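You operate a simulated robot arm through the tools that you are given. There is no shell and no other tool.

You are at the controls of a simulated robot arm. One attempt, no reset.

TASK
Thread the orange cable into the belts and jog it twice.
Fine: open the belts first, push the flag to the IN mark, shut the belts, latch the guard before you jog. Where these are worked on the way, their far stop is far enough and under half their travel is too little: guard.

It is judged by the outcome, as a careful person would: the job done as asked, and still so three seconds after it is handed in. It fails if anything else is knocked over, pushed out of place, dropped, spilled or broken.

THE ROBOT
A 7-joint arm with a two-finger parallel gripper, fixed in place. Base frame: the origin is at the foot of the arm, x ahead of it, y to its left, z up. Readings come in m, rad, newtons and seconds.
Its first joint turns from -2.897 to 2.897 rad. Payload 4.4 kg.
Tool frame: the origin (TCP) lies between the finger pads and is the grasp point; the fingertips stand 0.023 m ahead of it; z points along the fingers, y is the line along which they close. The gripper opens to 0.094 m. The fingers are 0.038 m wide and 0.01 m thick; the gripper's body (0.054 by 0.096 m) begins 0.039 m behind the TCP.
Orientation is told as [roll, pitch, yaw] about the base's x, y, z axes, in that order, counted from this pose: with the fingers straight down and closing along the base's y, the tool's x points along the base's -x, its y along +y and its z along -z.

THE INTERFACE
- The arm moves only by the tool servo_tool. Its argument "plan" is a list of rows, each a list of 7 numbers: the shift along the tool's x, y, z in m, then the turn, a rotation vector about the tool's x, y, z in rad, then the closure, from 0 (fully open) to 1 (shut). In form: [[x, y, z, rx, ry, rz, hand], ...]. A call has 1 to 20 rows; each row is the pose to reach, as a shift and turn from the pose commanded when the call began, along the tool's axes at that moment. A row lasts 0.2 s, in which the tool goes at most 0.05 m and 0.15 rad; a call with a longer step from one row to the next is refused whole, and so is a gripper value outside its range. A pose out of reach is approached as far as the arm can. The call stops where the force on the tool passes 80 N (or 10 N more than at its start, if that is more) or the arm is blocked; 0.2 s more then pass. Each finger travels about 0.072 m/s and halts on what it meets, pressing with about 27 N; the grip force reading is that of the motor and also rises with nothing between the fingers. The clock runs only during rows and for 0.2 s after the last one: add rows that repeat a pose to give the fingers time. It gives the time, the measured TCP pose, the force on the tool (base axes), the opening and the grip force at its end, in the units of the frame above (readings bear some noise), with the torque about the TCP (base axes, N m) and any sound that the robot's microphone picked up.
- Cameras (640 x 400 px; columns grow to the right, rows downward): "scene" is fixed at [0.4015, 0.5001, 1.787]; the picture's right is [-0.72, -0.69, 0.00], its down [-0.44, 0.46, -0.77] and it looks along [0.53, -0.56, -0.64] (base axes); focal length 262 px, centre (320, 200). "wrist" rides on the gripper at [0.086, 0.016, -0.074] in the tool frame; the picture's right is [-0.18, 0.98, 0.00], its down [-0.58, -0.11, -0.81] and it looks along [-0.79, -0.15, 0.59] (tool axes); focal length 243 px, centre (320, 200). There is no depth. A picture from a camera that has moved, and an enlarged one, comes with that camera's place and axes in the base frame and with its lens.
- grab_frame(camera): a new picture of that camera. The clock stands still meanwhile.
- enlarge(camera, box): a new picture of the part [left, top, right, bottom] of that camera's present view, enlarged. The clock stands still meanwhile.
- sign_off(): hands the job in; it is judged then, once.

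Places have to be worked out from the pictures, the camera data and where the tool is seen. Open the gripper and draw the arm clear of the work before you hand the job in, unless the task says otherwise.

The tools are called after ">>>" as a command line: name --pt "numbers of a row" for each row, then --argument value for the rest, lists and objects as JSON in quotes. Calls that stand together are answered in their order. servo_tool: Moves the arm, as the interface text tells. Its arguments: {"type":"object","properties":{"plan":{"type":"array","items":{"type":"array","items":{"type":"number"}}}},"required":["plan"]} The other tools are called the same way: grab_frame (camera) takes a picture; enlarge (camera, box) takes an enlarged picture of a part of a camera's view; sign_off () hands the job in.

At the start:

```text
t: 0.0
tcp_pos: [0.6578, -0.125, 1.5868]
orientation: [0.0, 0.001, 0.0]
ft_force: [0.3, 0.4, -0.2]
ft_torque: [0.01, 0.04, 0.01]
gripper_width: 0.0939
grasp_force: 0.1
```

scene: 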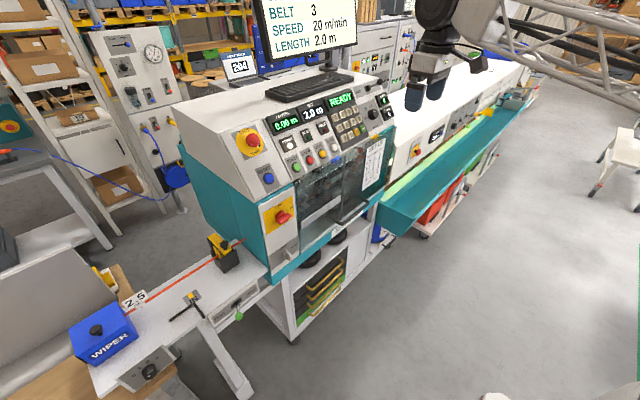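
wrist: 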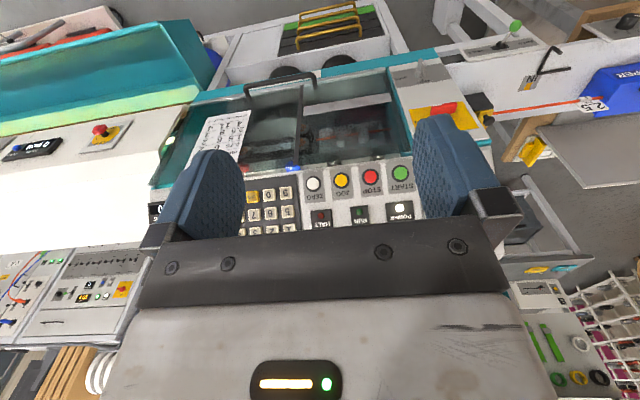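

I'll start by looking closely at the machine, its controls and the cable in enlarged views.

>>> enlarge --camera "scene" --box '[220, 80, 410, 200]'

>>> enlarge --camera "scene" --box '[60, 220, 300, 400]'

>>> enlarge --camera "scene" --box '[200, 140, 400, 280]'

>>> enlarge --camera "wrist" --box '[230, 50, 500, 230]'

>>> enlarge --camera "wrist" --box '[430, 0, 640, 170]'

```text
3.33 times, centred on (315, 140) of scene
camera zoom: at [0.4015, 0.5001, 1.787], right [-0.72, -0.69, 0.0], down [-0.44, 0.46, -0.77], along [0.53, -0.56, -0.64], focal length 872 px, centre (337, 400)
```

zoom: 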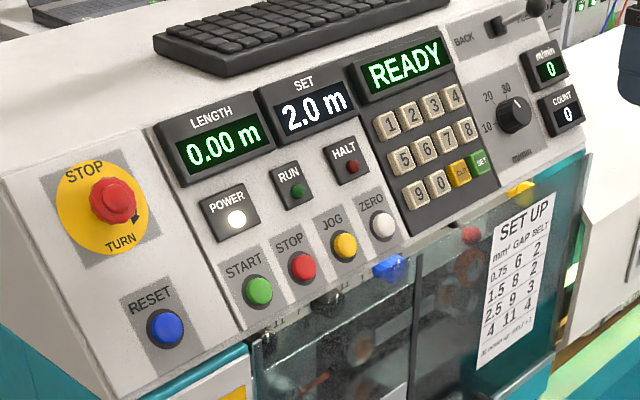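

```text
2.22 times, centred on (180, 310) of scene
camera zoom: at [0.4015, 0.5001, 1.787], right [-0.72, -0.69, 0.0], down [-0.44, 0.46, -0.77], along [0.53, -0.56, -0.64], focal length 582 px, centre (631, -44)
```

zoom: 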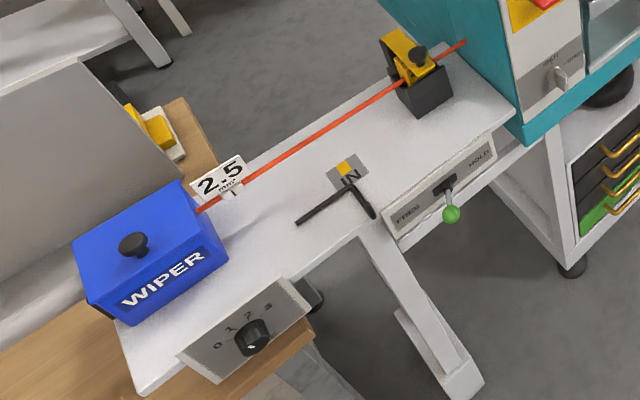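

```text
2.86 times, centred on (300, 210) of scene
camera zoom: at [0.4015, 0.5001, 1.787], right [-0.72, -0.69, 0.0], down [-0.44, 0.46, -0.77], along [0.53, -0.56, -0.64], focal length 748 px, centre (377, 171)
```

zoom: 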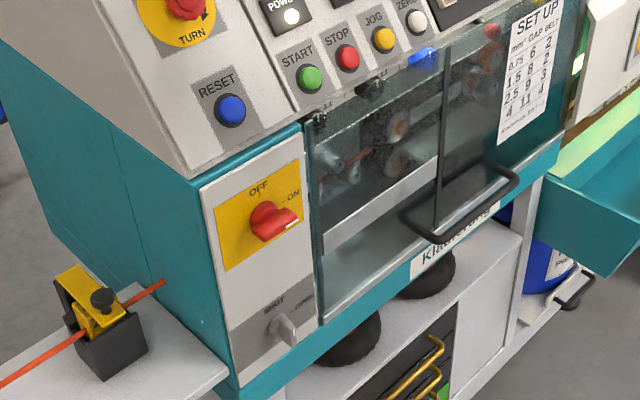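

```text
2.22 times, centred on (365, 140) of wrist
camera zoom: at [0.5693, -0.1091, 1.6609], right [0.18, 0.98, 0.0], down [0.58, -0.11, 0.81], along [0.79, -0.15, -0.59], focal length 539 px, centre (220, 333)
```

zoom: 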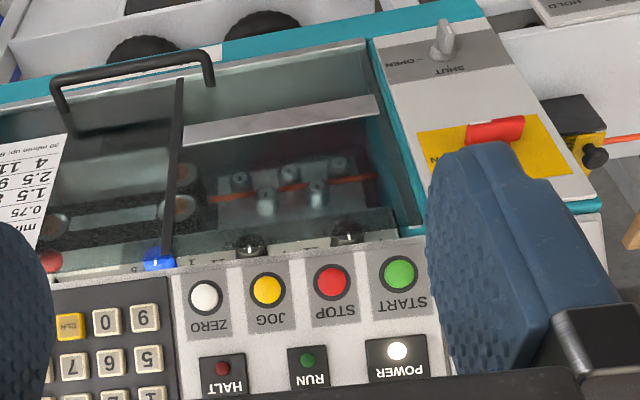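

```text
2.35 times, centred on (535, 85) of wrist
camera zoom: at [0.5693, -0.1091, 1.6609], right [0.18, 0.98, 0.0], down [0.58, -0.11, 0.81], along [0.79, -0.15, -0.59], focal length 571 px, centre (-186, 471)
```

zoom: 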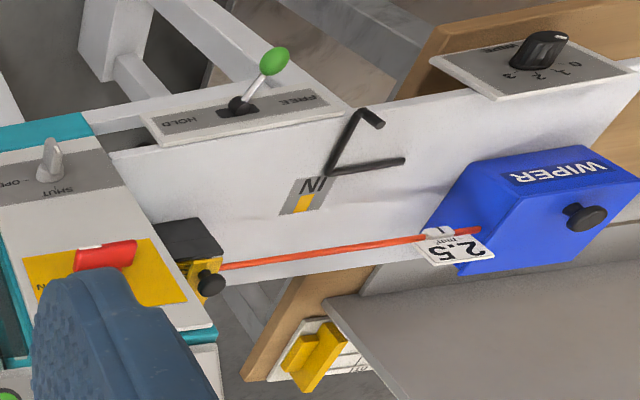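

The machine front faces -x towards the arm; the START button triangulates to about (0.995, -0.007, 1.29). I'll zoom in more tightly on each fixture to learn states and shapes.

>>> enlarge --camera "scene" --box '[250, 190, 310, 260]'

>>> enlarge --camera "scene" --box '[200, 280, 280, 330]'

>>> enlarge --camera "scene" --box '[110, 270, 210, 333]'

>>> enlarge --camera "scene" --box '[295, 140, 395, 250]'

>>> enlarge --camera "scene" --box '[195, 225, 275, 275]'

>>> enlarge --camera "scene" --box '[350, 80, 400, 130]'

>>> enlarge --camera "wrist" --box '[230, 70, 410, 180]'

>>> enlarge --camera "wrist" --box '[370, 50, 510, 140]'

```text
5.71 times, centred on (280, 225) of scene
camera zoom: at [0.4015, 0.5001, 1.787], right [-0.72, -0.69, 0.0], down [-0.44, 0.46, -0.77], along [0.53, -0.56, -0.64], focal length 1495 px, centre (549, 57)
```

zoom: 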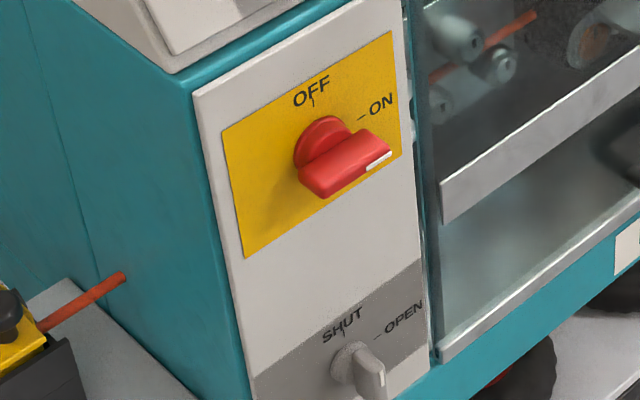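

```text
8.00 times, centred on (240, 305) of scene
camera zoom: at [0.4015, 0.5001, 1.787], right [-0.72, -0.69, 0.0], down [-0.44, 0.46, -0.77], along [0.53, -0.56, -0.64], focal length 2093 px, centre (960, -640)
```

zoom: 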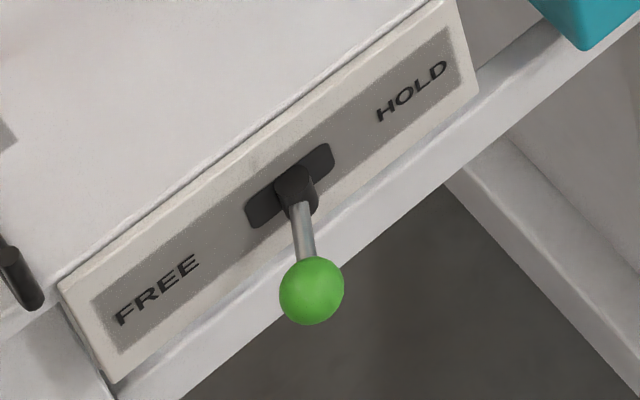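

```text
6.35 times, centred on (160, 302) of scene
camera zoom: at [0.4015, 0.5001, 1.787], right [-0.72, -0.69, 0.0], down [-0.44, 0.46, -0.77], along [0.53, -0.56, -0.64], focal length 1662 px, centre (1336, -444)
```

zoom: 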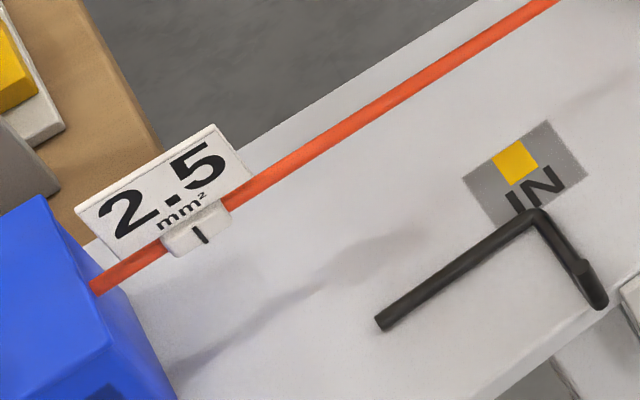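

```text
3.64 times, centred on (345, 195) of scene
camera zoom: at [0.4015, 0.5001, 1.787], right [-0.72, -0.69, 0.0], down [-0.44, 0.46, -0.77], along [0.53, -0.56, -0.64], focal length 952 px, centre (229, 218)
```

zoom: 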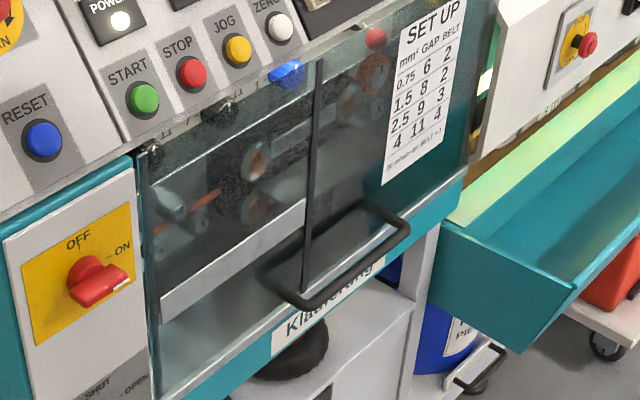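

```text
8.00 times, centred on (235, 250) of scene
camera zoom: at [0.4015, 0.5001, 1.787], right [-0.72, -0.69, 0.0], down [-0.44, 0.46, -0.77], along [0.53, -0.56, -0.64], focal length 2093 px, centre (1000, -200)
```

zoom: 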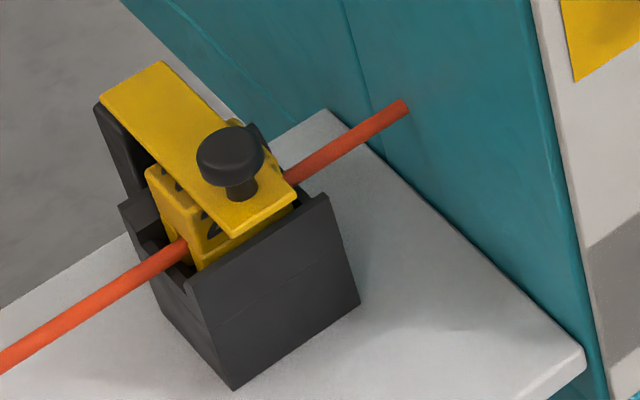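

```text
8.00 times, centred on (375, 105) of scene
camera zoom: at [0.4015, 0.5001, 1.787], right [-0.72, -0.69, 0.0], down [-0.44, 0.46, -0.77], along [0.53, -0.56, -0.64], focal length 2093 px, centre (-120, 960)
```

zoom: 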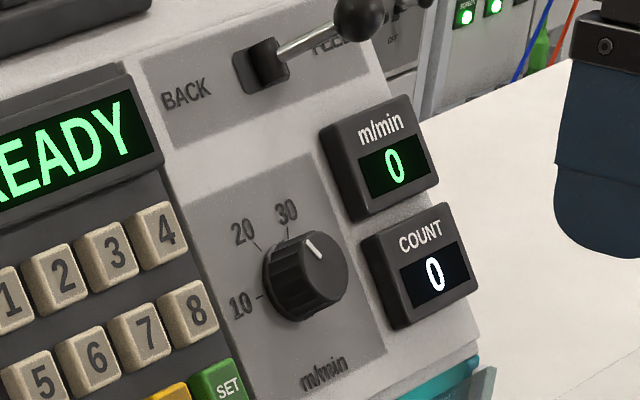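

```text
3.56 times, centred on (320, 125) of wrist
camera zoom: at [0.5693, -0.1091, 1.6609], right [0.18, 0.98, 0.0], down [0.58, -0.11, 0.81], along [0.79, -0.15, -0.59], focal length 863 px, centre (320, 467)
```

zoom: 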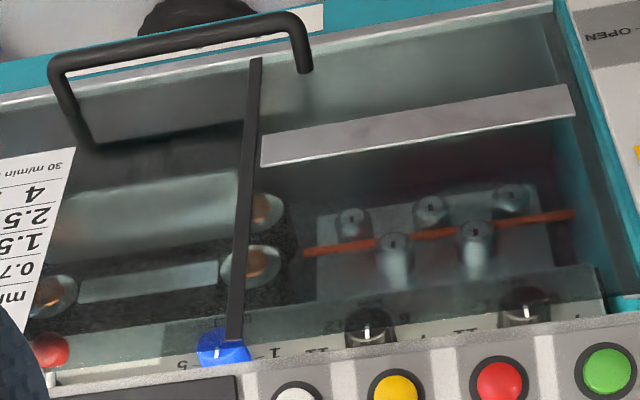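

```text
4.44 times, centred on (440, 95) of wrist
camera zoom: at [0.5693, -0.1091, 1.6609], right [0.18, 0.98, 0.0], down [0.58, -0.11, 0.81], along [0.79, -0.15, -0.59], focal length 1078 px, centre (-213, 667)
```

zoom: 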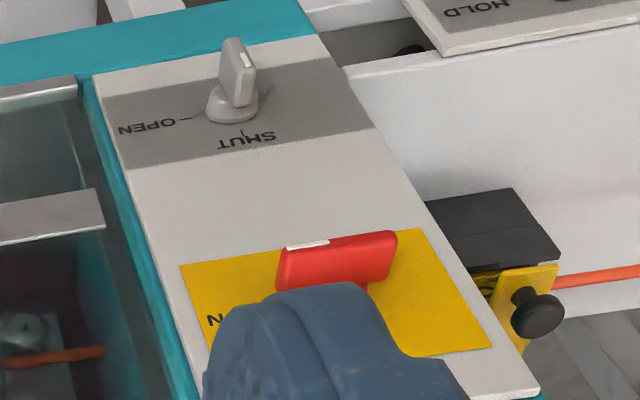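

Geometry so far (triangulated): belt knob ≈ (0.963, 0.108, 0.953), JOG ≈ (0.995, -0.139, 1.292), flag ≈ (1.10, 0.584, 0.996), IN mark ≈ (1.08, 0.452, 0.927), guard plane ≈ x 0.968. I'll lower and retract the tool a little to give the wrist camera a frontal view of the guard.

>>> servo_tool --pt "0.018 0.004 0.04 0 0 0 0" --pt "0.036 0.008 0.08 0 0 0 0" --pt "0.054 0.012 0.12 0 0 0 0" --pt "0.072 0.016 0.16 0 0 0 0" --pt "0.09 0.02 0.2 0 0 0 0" --pt "0.108 0.025 0.237 0 0 0 0" --pt "0.108 0.025 0.237 0 0 0 0"

>>> grab_frame --camera "wrist"

>>> grab_frame --camera "scene"

```text
t: 1.6
tcp_pos: [0.5474, -0.0966, 1.3509]
orientation: [-0.001, -0.001, 0.0]
ft_force: [-0.5, 0.2, 0.0]
ft_torque: [-0.02, -0.02, 0.0]
gripper_width: 0.0938
grasp_force: 0.1
```

```text
taken
camera wrist: at [0.4613, -0.0815, 1.4251], right [0.18, 0.98, 0.0], down [0.58, -0.11, 0.81], along [0.79, -0.15, -0.59], focal length 243 px, centre (320, 200)
```

wrist: 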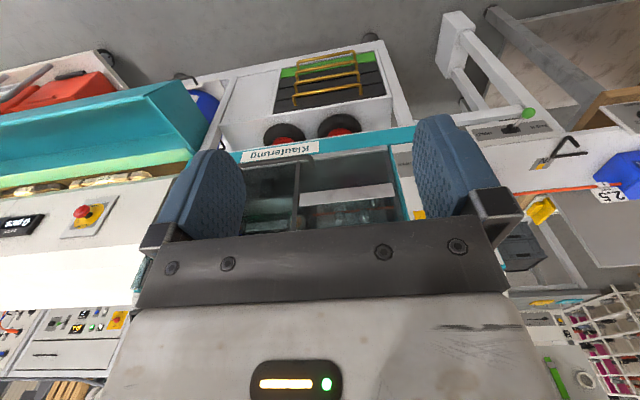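

```text
taken
```

scene: 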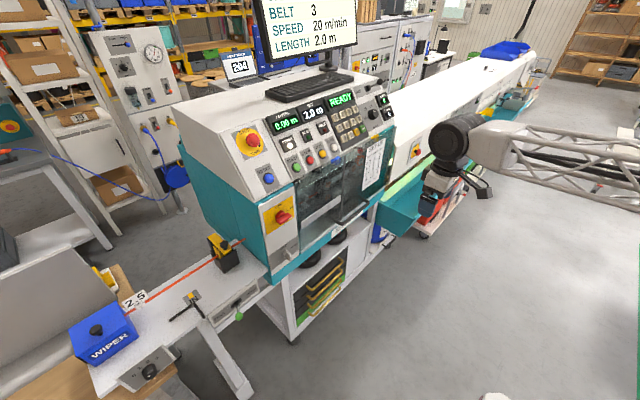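

The gripper body hides the guard in this view; I'll pitch the tool up about 0.35 rad so the guard lands in the clear upper half of the wrist picture.

>>> servo_tool --pt "0 0 0 0 -0.12 0 0" --pt "0 0 0 0 -0.24 0 0" --pt "0 0 0 0 -0.36 0 0" --pt "0 0 0 0 -0.36 0 0"

>>> grab_frame --camera "wrist"

>>> enlarge --camera "scene" --box '[285, 150, 395, 260]'

```text
t: 2.6
tcp_pos: [0.5476, -0.0986, 1.3507]
orientation: [-0.001, -0.36, 0.0]
ft_force: [-0.7, -0.3, -0.3]
ft_torque: [-0.02, -0.01, 0.0]
gripper_width: 0.0941
grasp_force: 0.0
```

```text
taken
camera wrist: at [0.4401, -0.0833, 1.3897], right [0.17, 0.98, 0.07], down [0.26, -0.11, 0.96], along [0.95, -0.15, -0.27], focal length 243 px, centre (320, 200)
```

wrist: 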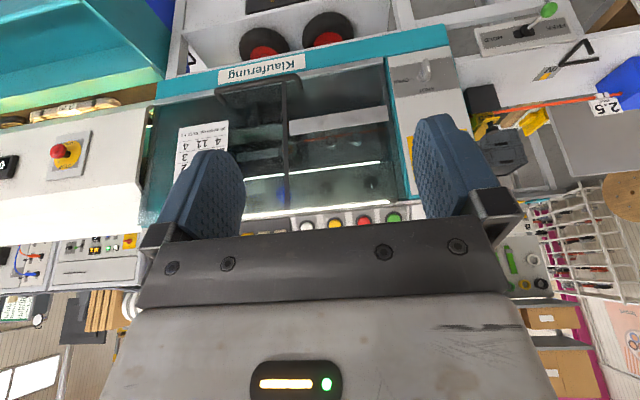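

```text
3.64 times, centred on (340, 205) of scene
camera zoom: at [0.4015, 0.5001, 1.787], right [-0.72, -0.69, 0.0], down [-0.44, 0.46, -0.77], along [0.53, -0.56, -0.64], focal length 952 px, centre (247, 182)
```

zoom: 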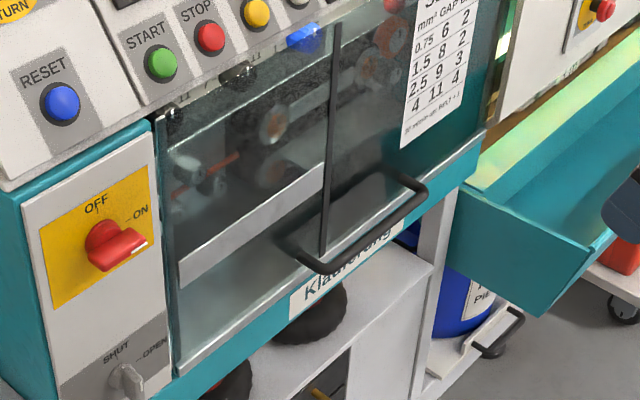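

>>> enlarge --camera "wrist" --box '[140, 20, 460, 220]'

>>> enlarge --camera "wrist" --box '[240, 60, 400, 160]'

>>> enlarge --camera "wrist" --box '[230, 140, 420, 240]'

>>> enlarge --camera "wrist" --box '[380, 40, 500, 130]'

>>> enlarge --camera "wrist" --box '[450, 0, 640, 130]'

```text
2.00 times, centred on (300, 120) of wrist
camera zoom: at [0.4401, -0.0833, 1.3897], right [0.17, 0.98, 0.07], down [0.26, -0.11, 0.96], along [0.95, -0.15, -0.27], focal length 485 px, centre (360, 360)
```

zoom: 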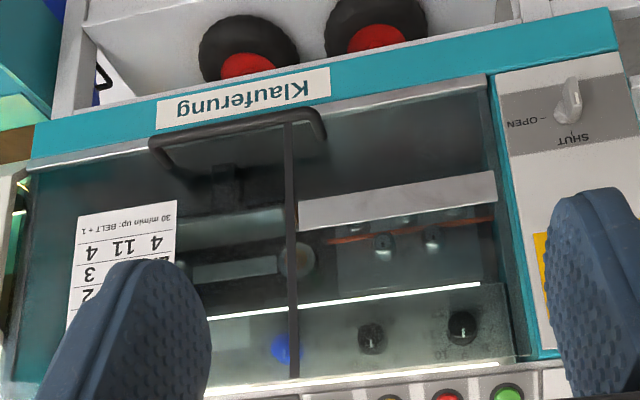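

```text
4.00 times, centred on (320, 110) of wrist
camera zoom: at [0.4401, -0.0833, 1.3897], right [0.17, 0.98, 0.07], down [0.26, -0.11, 0.96], along [0.95, -0.15, -0.27], focal length 970 px, centre (320, 560)
```

zoom: 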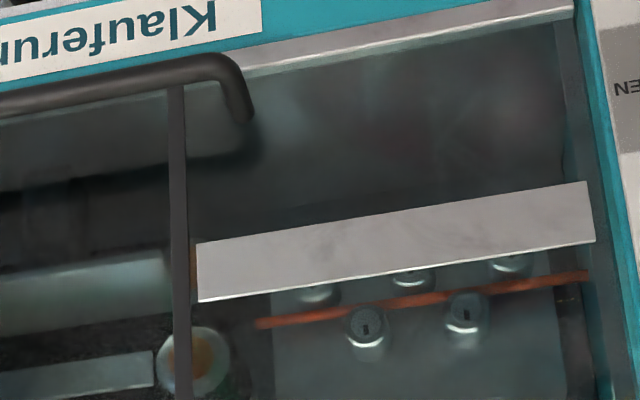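

```text
3.37 times, centred on (325, 190) of wrist
camera zoom: at [0.4401, -0.0833, 1.3897], right [0.17, 0.98, 0.07], down [0.26, -0.11, 0.96], along [0.95, -0.15, -0.27], focal length 817 px, centre (303, 234)
```

zoom: 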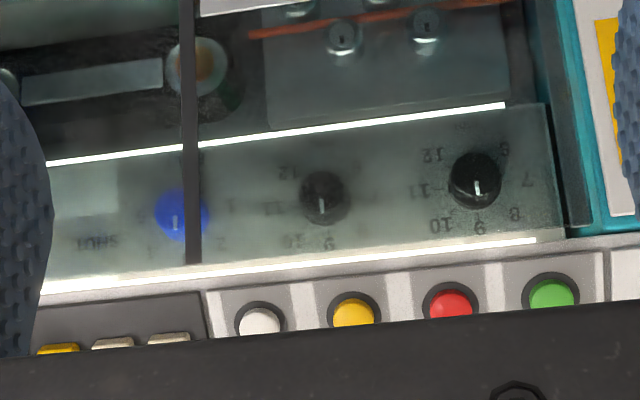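

```text
4.44 times, centred on (440, 85) of wrist
camera zoom: at [0.4401, -0.0833, 1.3897], right [0.17, 0.98, 0.07], down [0.26, -0.11, 0.96], along [0.95, -0.15, -0.27], focal length 1078 px, centre (-213, 711)
```

zoom: 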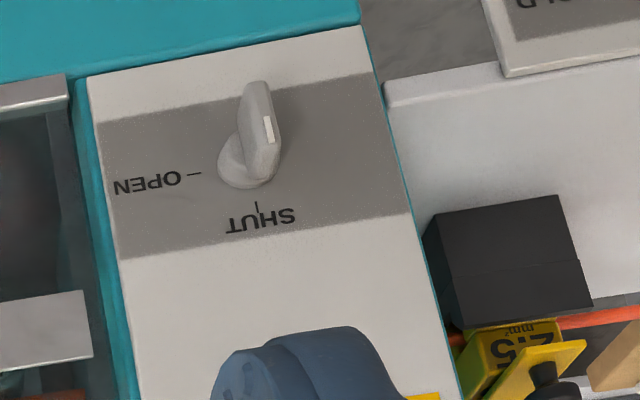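

```text
3.08 times, centred on (545, 65) of wrist
camera zoom: at [0.4401, -0.0833, 1.3897], right [0.17, 0.98, 0.07], down [0.26, -0.11, 0.96], along [0.95, -0.15, -0.27], focal length 746 px, centre (-372, 615)
```

zoom: 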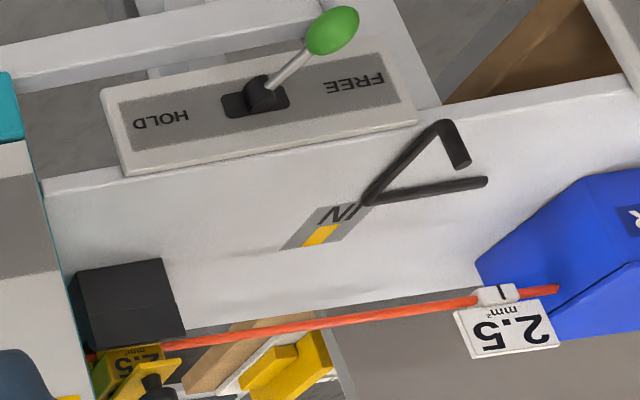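

The outer grey knob points at SHUT, with OPEN at 3 o'clock. There's also a blue/red item with a "SHUT" label behind the glass; I'll zoom on that region before deciding what opens the belts.

>>> enlarge --camera "scene" --box '[325, 135, 395, 180]'

>>> enlarge --camera "scene" --box '[290, 155, 350, 215]'

>>> servo_tool --pt "0 -0.05 0 0 0 0 0" --pt "0 -0.1 0 0 0 0 0" --pt "0 -0.15 0 0 0 0 0" --pt "0 -0.15 0 0 0 0 0"

>>> enlarge --camera "wrist" --box '[190, 20, 470, 220]'

>>> enlarge --camera "wrist" --box '[240, 130, 420, 240]'

```text
8.89 times, centred on (360, 158) of scene
camera zoom: at [0.4015, 0.5001, 1.787], right [-0.72, -0.69, 0.0], down [-0.44, 0.46, -0.77], along [0.53, -0.56, -0.64], focal length 2326 px, centre (-36, 578)
```

zoom: 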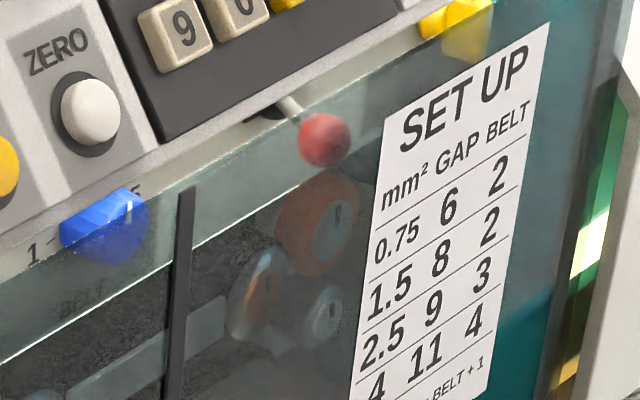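

```text
6.67 times, centred on (320, 185) of scene
camera zoom: at [0.4015, 0.5001, 1.787], right [-0.72, -0.69, 0.0], down [-0.44, 0.46, -0.77], along [0.53, -0.56, -0.64], focal length 1744 px, centre (320, 300)
```

zoom: 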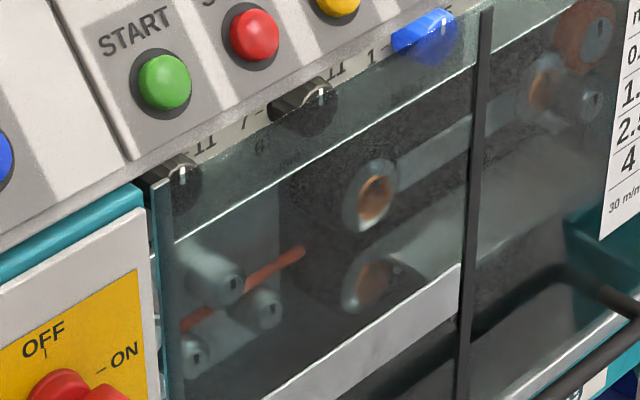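

```text
t: 3.6
tcp_pos: [0.5501, -0.2505, 1.3495]
orientation: [0.0, -0.36, 0.0]
ft_force: [1.0, -1.4, 0.1]
ft_torque: [0.0, -0.03, -0.02]
gripper_width: 0.0942
grasp_force: 0.1
```

```text
2.00 times, centred on (330, 120) of wrist
camera zoom: at [0.4413, -0.2357, 1.3891], right [0.17, 0.98, 0.06], down [0.26, -0.11, 0.96], along [0.95, -0.15, -0.27], focal length 485 px, centre (300, 360)
```

zoom: 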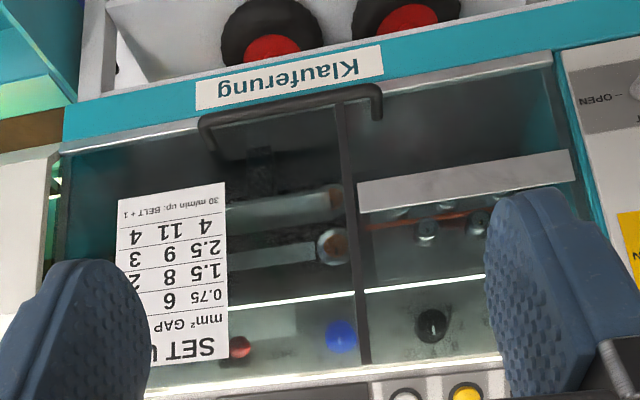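

```text
3.56 times, centred on (330, 185) of wrist
camera zoom: at [0.4413, -0.2357, 1.3891], right [0.17, 0.98, 0.06], down [0.26, -0.11, 0.96], along [0.95, -0.15, -0.27], focal length 863 px, centre (284, 253)
```

zoom: 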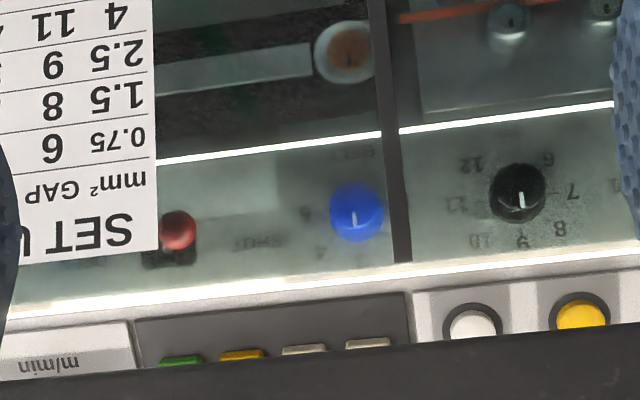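

The red-ball lever at ≈(1.00, -0.40, 1.20) sits behind the glass leaning to "SHUT", so the belts' lever is inside the guard, and the outer grey knob next to the guard is likely its latch. I'll look at the scene to see the arm and get the outer detail of guard edges.

>>> grab_frame --camera "scene"

>>> enlarge --camera "scene" --box '[380, 80, 640, 260]'

>>> enlarge --camera "scene" --box '[270, 205, 330, 265]'

>>> enlarge --camera "wrist" --box '[200, 20, 330, 120]'

>>> grab_frame --camera "wrist"

```text
taken
```

scene: 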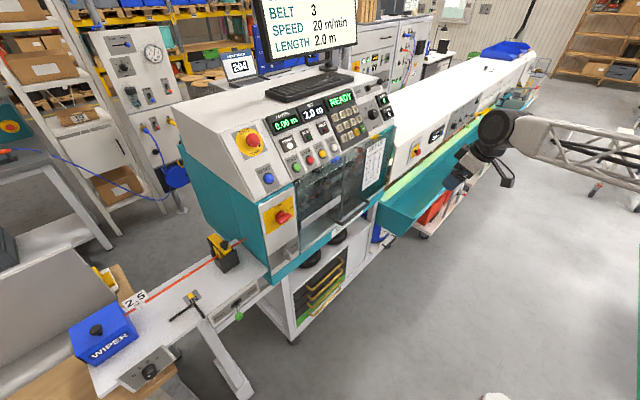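

```text
2.22 times, centred on (510, 170) of scene
camera zoom: at [0.4015, 0.5001, 1.787], right [-0.72, -0.69, 0.0], down [-0.44, 0.46, -0.77], along [0.53, -0.56, -0.64], focal length 582 px, centre (-102, 267)
```

zoom: 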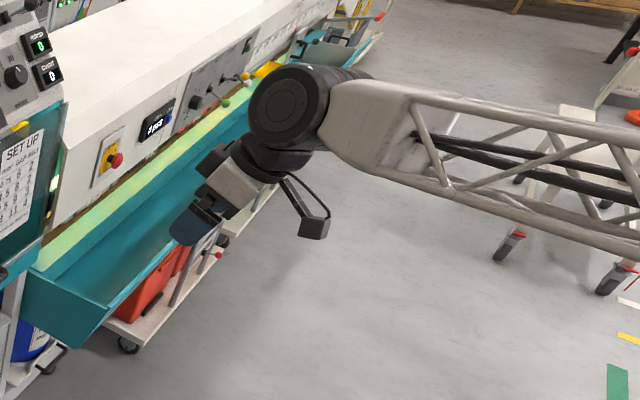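

```text
6.67 times, centred on (300, 235) of scene
camera zoom: at [0.4015, 0.5001, 1.787], right [-0.72, -0.69, 0.0], down [-0.44, 0.46, -0.77], along [0.53, -0.56, -0.64], focal length 1744 px, centre (453, -33)
```

zoom: 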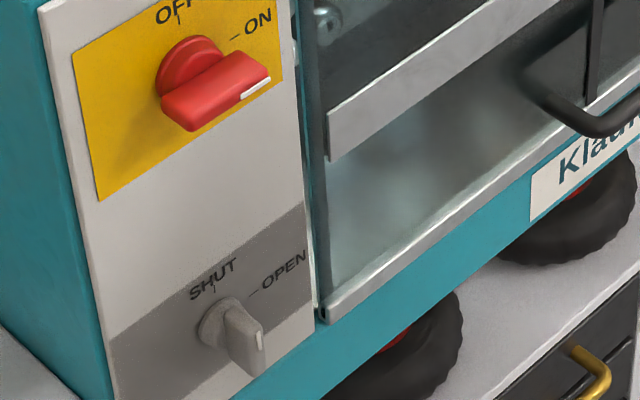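

```text
4.00 times, centred on (265, 70) of wrist
camera zoom: at [0.4413, -0.2357, 1.3891], right [0.17, 0.98, 0.06], down [0.26, -0.11, 0.96], along [0.95, -0.15, -0.27], focal length 970 px, centre (540, 720)
```

zoom: 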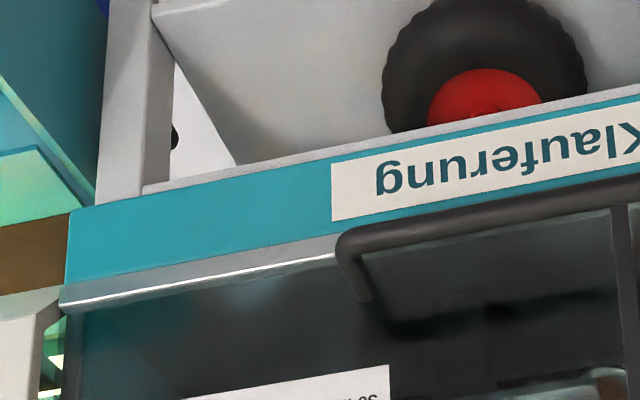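

```text
taken
camera wrist: at [0.4413, -0.2357, 1.3891], right [0.17, 0.98, 0.06], down [0.26, -0.11, 0.96], along [0.95, -0.15, -0.27], focal length 243 px, centre (320, 200)
```

wrist: 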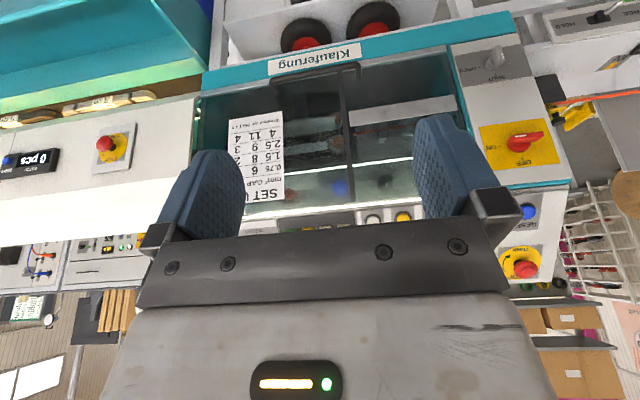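

I'll move the camera closer to the lever area (tool stays ~0.17 m clear of the guard) to read the labels behind the glass.

>>> servo_tool --pt "-0.04 -0.0275 0.006 0 0 0 0" --pt "-0.08 -0.055 0.012 0 0 0 0" --pt "-0.12 -0.0825 0.018 0 0 0 0" --pt "-0.16 -0.11 0.024 0 0 0 0" --pt "-0.2 -0.1375 0.03 0 0 0 0" --pt "-0.239 -0.165 0.0366 0 0 0 0" --pt "-0.239 -0.165 0.0366 0 0 0 0"

>>> grab_frame --camera "wrist"

>>> enlarge --camera "wrist" --box '[230, 60, 430, 190]'

```text
t: 5.2
tcp_pos: [0.7858, -0.4124, 1.399]
orientation: [0.0, -0.359, -0.001]
ft_force: [-0.1, -0.2, 0.5]
ft_torque: [-0.02, -0.01, -0.01]
gripper_width: 0.0938
grasp_force: 0.1
```

```text
taken
camera wrist: at [0.6783, -0.3976, 1.4382], right [0.17, 0.98, 0.06], down [0.26, -0.11, 0.96], along [0.95, -0.15, -0.27], focal length 243 px, centre (320, 200)
```

wrist: 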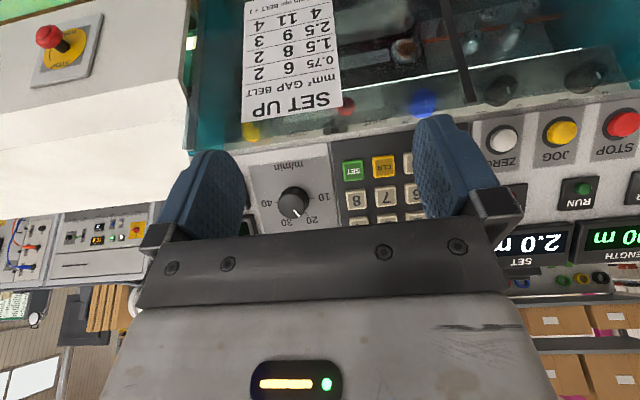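

```text
3.08 times, centred on (330, 125) of wrist
camera zoom: at [0.6783, -0.3976, 1.4382], right [0.17, 0.98, 0.06], down [0.26, -0.11, 0.96], along [0.95, -0.15, -0.27], focal length 746 px, centre (289, 431)
```

zoom: 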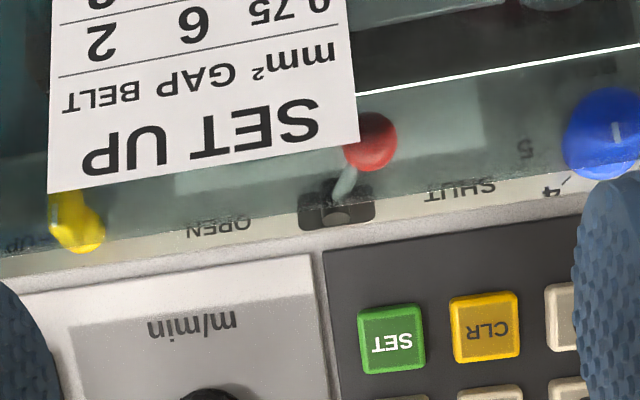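

The red lever has SHUT on the left and OPEN on the right, leaning to SHUT. There's also a yellow item further right with another label; I'll look there too.

>>> servo_tool --pt "0 -0.045 0 0 0 0 0" --pt "0 -0.09 0 0 0 0 0" --pt "0 -0.12 0 0 0 0 0" --pt "0 -0.12 0 0 0 0 0"

>>> enlarge --camera "wrist" --box '[230, 30, 430, 160]'

>>> enlarge --camera "scene" --box '[350, 120, 420, 165]'

>>> grab_frame --camera "wrist"

```text
t: 6.2
tcp_pos: [0.7869, -0.5348, 1.4011]
orientation: [0.0, -0.359, 0.0]
ft_force: [0.6, 0.2, 0.5]
ft_torque: [0.03, 0.04, 0.03]
gripper_width: 0.0939
grasp_force: 0.3
```

```text
3.08 times, centred on (330, 95) of wrist
camera zoom: at [0.6787, -0.5191, 1.4404], right [0.17, 0.98, 0.06], down [0.26, -0.11, 0.96], along [0.95, -0.15, -0.27], focal length 746 px, centre (289, 523)
```

zoom: 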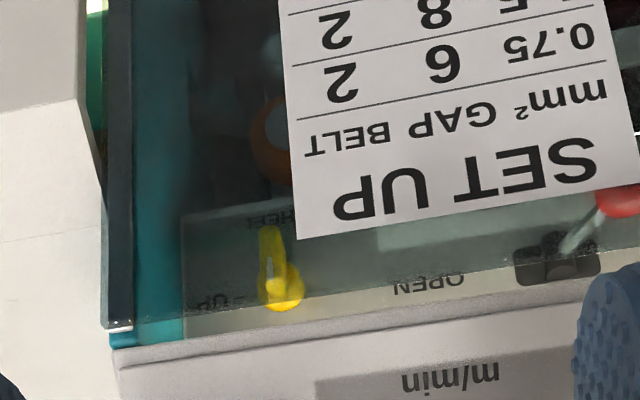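

```text
8.89 times, centred on (385, 142) of scene
camera zoom: at [0.4015, 0.5001, 1.787], right [-0.72, -0.69, 0.0], down [-0.44, 0.46, -0.77], along [0.53, -0.56, -0.64], focal length 2326 px, centre (-258, 711)
```

zoom: 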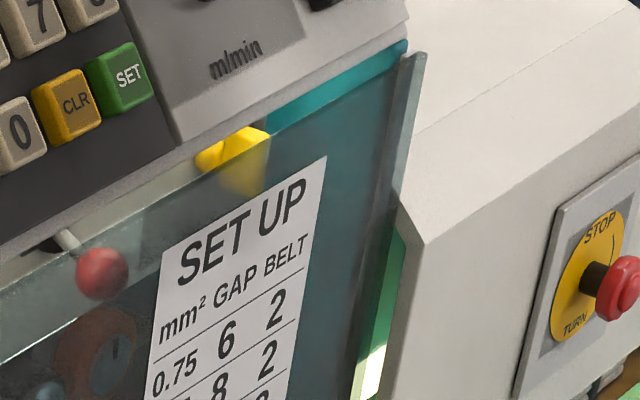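

```text
taken
camera wrist: at [0.6787, -0.5191, 1.4404], right [0.17, 0.98, 0.06], down [0.26, -0.11, 0.96], along [0.95, -0.15, -0.27], focal length 243 px, centre (320, 200)
```

wrist: 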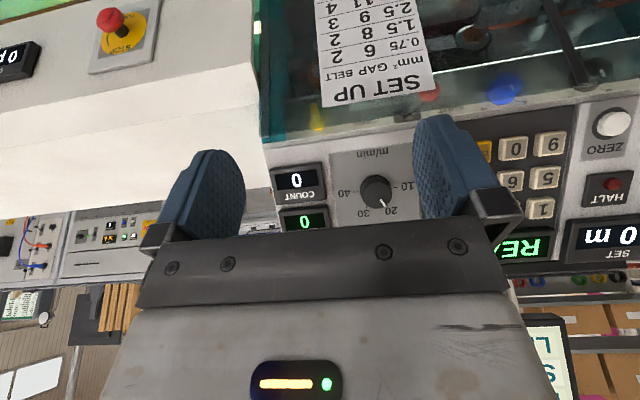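

That yellow one is the "WHEEL UP" lever, not part of this job. Plan: unlatch guard with the grey knob (OPEN), lift the guard by its handle, put the red lever to OPEN, push the flag, reverse, then jog. I'm moving back, across to y≈0.108 and pitching the tool to horizontal (pointing +x).

>>> servo_tool --pt "0.013 0.0459 0.0067 0 -0.0865 0 0" --pt "0.0259 0.0919 0.0133 0 -0.173 0 0" --pt "0.0389 0.1378 0.02 0 -0.2595 0 0" --pt "0.0518 0.1837 0.0266 0 -0.346 0 0" --pt "0.0648 0.2296 0.0333 0 -0.4325 0 0" --pt "0.0777 0.2756 0.0399 0 -0.519 0 0" --pt "0.0907 0.3215 0.0466 0 -0.6055 0 0" --pt "0.1037 0.3674 0.0532 0 -0.692 0 0" --pt "0.1166 0.4134 0.0599 0 -0.7785 0 0" --pt "0.1296 0.4593 0.0665 0 -0.865 0 0" --pt "0.1425 0.5052 0.0732 0 -0.9515 0 0" --pt "0.1555 0.5511 0.0798 0 -1.038 0 0" --pt "0.1684 0.5971 0.0865 0 -1.1245 0 0" --pt "0.1814 0.643 0.0931 0 -1.211 0 0" --pt "0.1814 0.643 0.0931 0 -1.211 0 0"

>>> grab_frame --camera "scene"

>>> grab_frame --camera "wrist"

```text
t: 9.4
tcp_pos: [0.6431, 0.1102, 1.248]
orientation: [3.124, -1.569, -3.124]
ft_force: [0.5, 0.6, -0.2]
ft_torque: [0.0, -0.02, -0.01]
gripper_width: 0.094
grasp_force: 0.1
```

```text
taken
```

scene: 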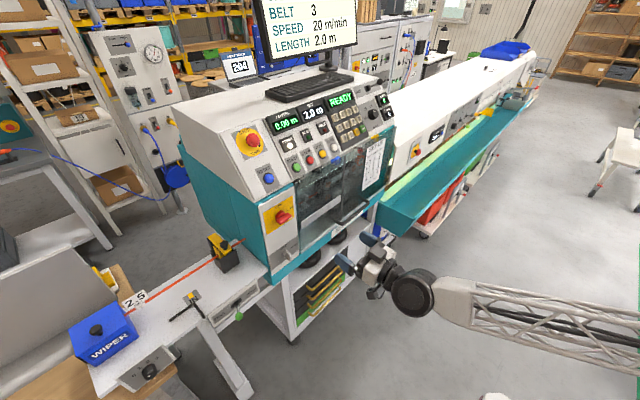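

```text
taken
camera wrist: at [0.5688, 0.1258, 1.1608], right [0.0, 0.98, 0.18], down [-0.81, -0.11, 0.58], along [0.59, -0.15, 0.79], focal length 243 px, centre (320, 200)
```

wrist: 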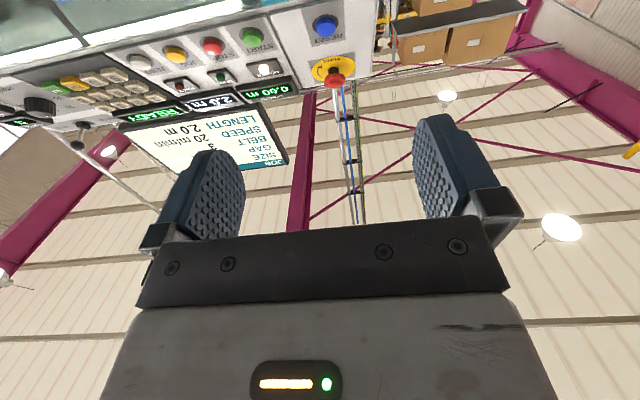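

Tool is horizontal at (0.643, 0.110, 1.248). Lower to knob height (z≈0.956) and advance to x≈0.82 with the fingers half closed, then check alignment.

>>> servo_tool --pt "0.045 0 0.02 0 0 0 0.2" --pt "0.09 0 0.04 0 0 0 0.4" --pt "0.135 0 0.06 0 0 0 0.4" --pt "0.18 -0.001 0.08 0 0 0 0.4" --pt "0.225 -0.002 0.1 0 0 0 0.4" --pt "0.265 -0.002 0.13 0 0 0 0.4" --pt "0.292 -0.002 0.16 0 0 0 0.4" --pt "0.292 -0.002 0.177 0 0 0 0.4" --pt "0.292 -0.002 0.177 0 0 0 0.4"

>>> enlarge --camera "scene" --box '[260, 200, 380, 290]'

>>> grab_frame --camera "wrist"

```text
t: 11.4
tcp_pos: [0.8269, 0.1045, 0.9575]
orientation: [2.804, -1.57, -2.808]
ft_force: [-0.1, -0.4, 0.7]
ft_torque: [0.05, 0.0, 0.02]
gripper_width: 0.0565
grasp_force: 0.0
```

```text
4.44 times, centred on (320, 245) of scene
camera zoom: at [0.4015, 0.5001, 1.787], right [-0.72, -0.69, 0.0], down [-0.44, 0.46, -0.77], along [0.53, -0.56, -0.64], focal length 1163 px, centre (320, 0)
```

zoom: 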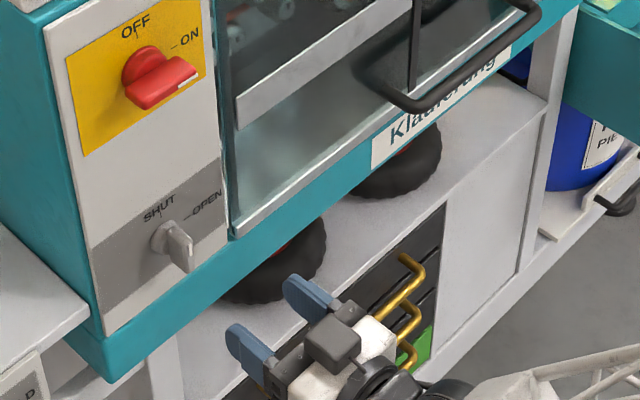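

```text
taken
camera wrist: at [0.7514, 0.1204, 0.8706], right [0.0, 0.98, 0.18], down [-0.81, -0.11, 0.58], along [0.59, -0.15, 0.79], focal length 243 px, centre (320, 200)
```

wrist: 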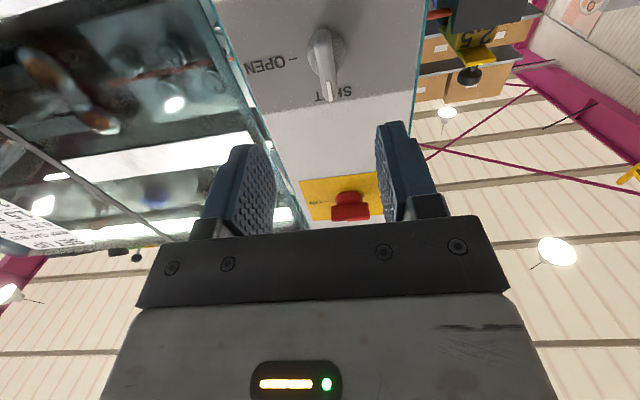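

The knob axis resolves to y≈0.1086, z≈0.954, its wing front at x≈0.927. I'll line up and advance to x≈0.932, watching force, then close on the wing.

>>> servo_tool --pt "0.0035 0.004 0.03 0 0 0 0.4" --pt "0.0035 0.004 0.06 0 0 0 0.4" --pt "0.0035 0.004 0.085 0 0 0 0.4" --pt "0.0035 0.004 0.105 0 0 0 0.4" --pt "0.0035 0.004 0.105 0 0 0 0.4"

>>> enlarge --camera "wrist" --box '[180, 0, 460, 230]'

>>> enlarge --camera "scene" --box '[240, 200, 340, 275]'

```text
t: 12.6
tcp_pos: [0.9294, 0.1101, 0.9535]
orientation: [-2.897, -1.571, 2.901]
ft_force: [-1.4, -1.0, 0.2]
ft_torque: [0.0, 0.04, -0.02]
gripper_width: 0.0564
grasp_force: 0.1
```

```text
1.74 times, centred on (320, 115) of wrist
camera zoom: at [0.8543, 0.1252, 0.867], right [0.0, 0.98, 0.18], down [-0.81, -0.11, 0.58], along [0.59, -0.15, 0.79], focal length 422 px, centre (320, 348)
```

zoom: 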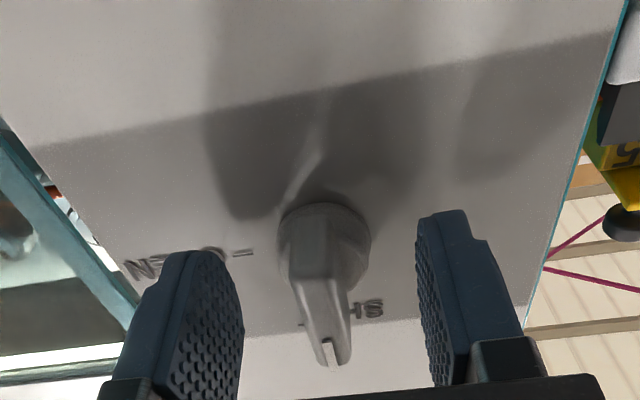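

```text
5.33 times, centred on (290, 238) of scene
camera zoom: at [0.4015, 0.5001, 1.787], right [-0.72, -0.69, 0.0], down [-0.44, 0.46, -0.77], along [0.53, -0.56, -0.64], focal length 1396 px, centre (480, 0)
```

zoom: 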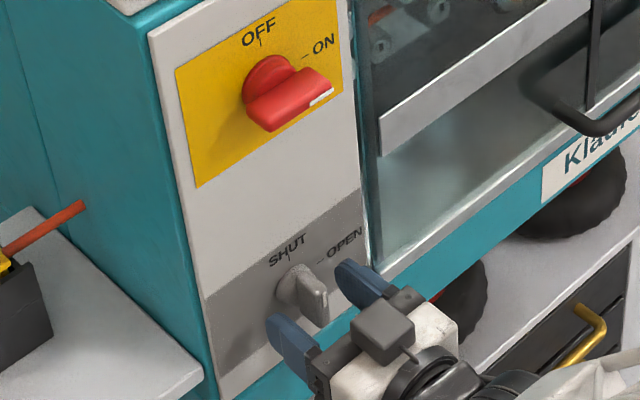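

The wing is centred between the fingers with good overlap. Close on it.

>>> servo_tool --pt "0 0 0 0 0 0 0.7" --pt "0 0 0 0 0 0 1" --pt "0 0 0 0 0 0 1" --pt "0 0 0 0 0 0 1"

>>> enlarge --camera "wrist" --box '[180, 0, 460, 230]'

```text
t: 13.6
tcp_pos: [0.9298, 0.1106, 0.9542]
orientation: [-2.871, -1.571, 2.872]
ft_force: [2.4, 0.8, -0.4]
ft_torque: [-0.05, -0.22, 0.05]
gripper_width: 0.0117
grasp_force: 44.6
```

```text
1.74 times, centred on (320, 115) of wrist
camera zoom: at [0.8542, 0.1253, 0.867], right [0.0, 0.98, 0.18], down [-0.81, -0.11, 0.58], along [0.59, -0.15, 0.79], focal length 422 px, centre (320, 348)
```

zoom: 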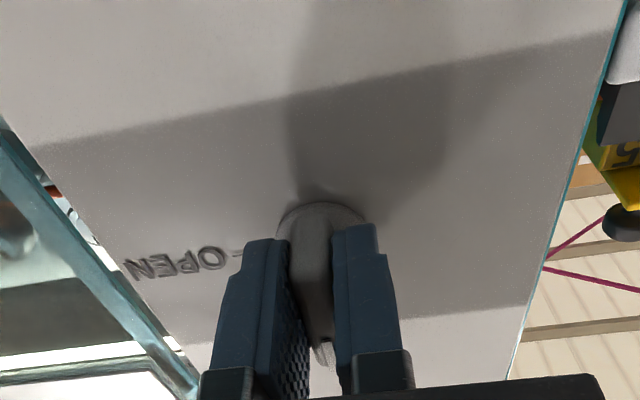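

Gripped (width 0.0117). Now turn about the tool axis towards OPEN (+90°), first half-way to check resistance.

>>> servo_tool --pt "0 0 0 0 0 0.12 1" --pt "0 0 0 0 0 0.24 1" --pt "0 0 0 0 0 0.36 1" --pt "0 0 0 0 0 0.48 1" --pt "0 0 0 0 0 0.6 1" --pt "0 0 0 0 0 0.72 1"

>>> enlarge --camera "scene" --box '[240, 200, 340, 275]'

```text
t: 14.9
tcp_pos: [0.9304, 0.112, 0.9549]
orientation: [1.576, -0.917, -1.571]
ft_force: [-14.9, 19.7, 1.9]
ft_torque: [-0.1, 0.75, -0.51]
gripper_width: 0.0117
grasp_force: 45.0
stopped in row 6: the force on the tool passed its limit at 83 N (the readings are from after the stop); the commanded pose is now the measured one
```

```text
5.33 times, centred on (290, 238) of scene
camera zoom: at [0.4015, 0.5001, 1.787], right [-0.72, -0.69, 0.0], down [-0.44, 0.46, -0.77], along [0.53, -0.56, -0.64], focal length 1396 px, centre (480, 0)
```

zoom: 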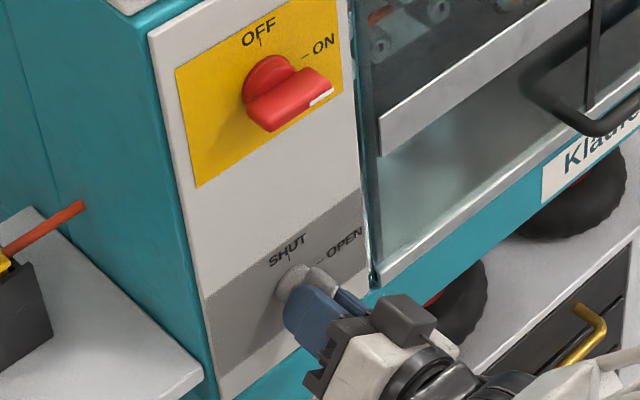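

The stop at ~0.65 rad looks like side load (the tool is being pushed +y), meaning the knob axis sits a few mm above my TCP. I'll slacken the grip slightly, recentre up 3 mm and check that the force vanishes.

>>> servo_tool --pt "0 0 0 0 0 0 0.78" --pt "-0.0024 0.0018 0 0 0 0 0.78" --pt "-0.0024 0.0018 0 0 0 0 0.78"

>>> enlarge --camera "wrist" --box '[180, 0, 460, 230]'

>>> enlarge --camera "scene" --box '[265, 220, 325, 270]'

```text
t: 15.7
tcp_pos: [0.9307, 0.1117, 0.9565]
orientation: [1.575, -0.917, -1.57]
ft_force: [-10.9, 5.2, 3.1]
ft_torque: [-0.06, -0.01, -0.01]
gripper_width: 0.0181
grasp_force: 0.0
```

```text
1.74 times, centred on (320, 115) of wrist
camera zoom: at [0.855, 0.1756, 0.8978], right [0.0, 0.67, 0.74], down [-0.81, -0.44, 0.39], along [0.59, -0.6, 0.54], focal length 422 px, centre (320, 348)
```

zoom: 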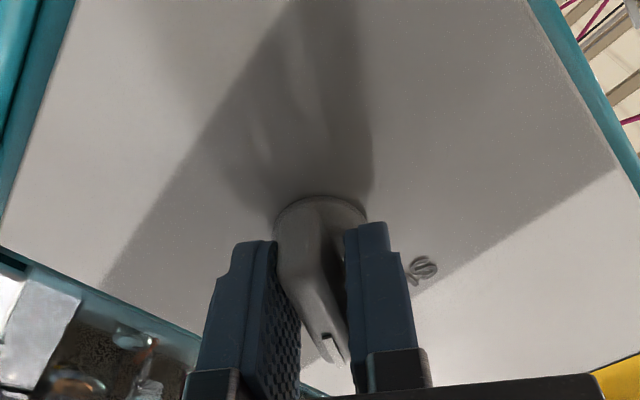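

```text
8.00 times, centred on (295, 245) of scene
camera zoom: at [0.4015, 0.5001, 1.787], right [-0.72, -0.69, 0.0], down [-0.44, 0.46, -0.77], along [0.53, -0.56, -0.64], focal length 2093 px, centre (520, -160)
```

zoom: 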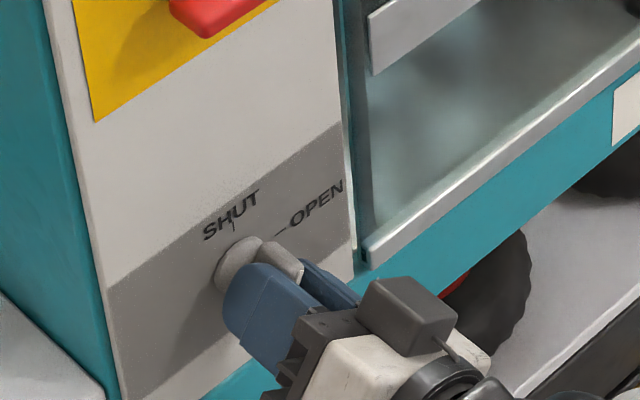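

A residual -x force remains: the fingertips are probably touching the knob's round hub. I'll back off 5 mm and re-check.

>>> servo_tool --pt "0 0 -0.005 0 0 0 0.78" --pt "0 0 -0.005 0 0 0 0.78"

```text
t: 16.3
tcp_pos: [0.9249, 0.112, 0.9554]
orientation: [1.574, -0.918, -1.569]
ft_force: [0.6, -1.8, -1.5]
ft_torque: [-0.03, 0.02, -0.05]
gripper_width: 0.022
grasp_force: 1.5
```

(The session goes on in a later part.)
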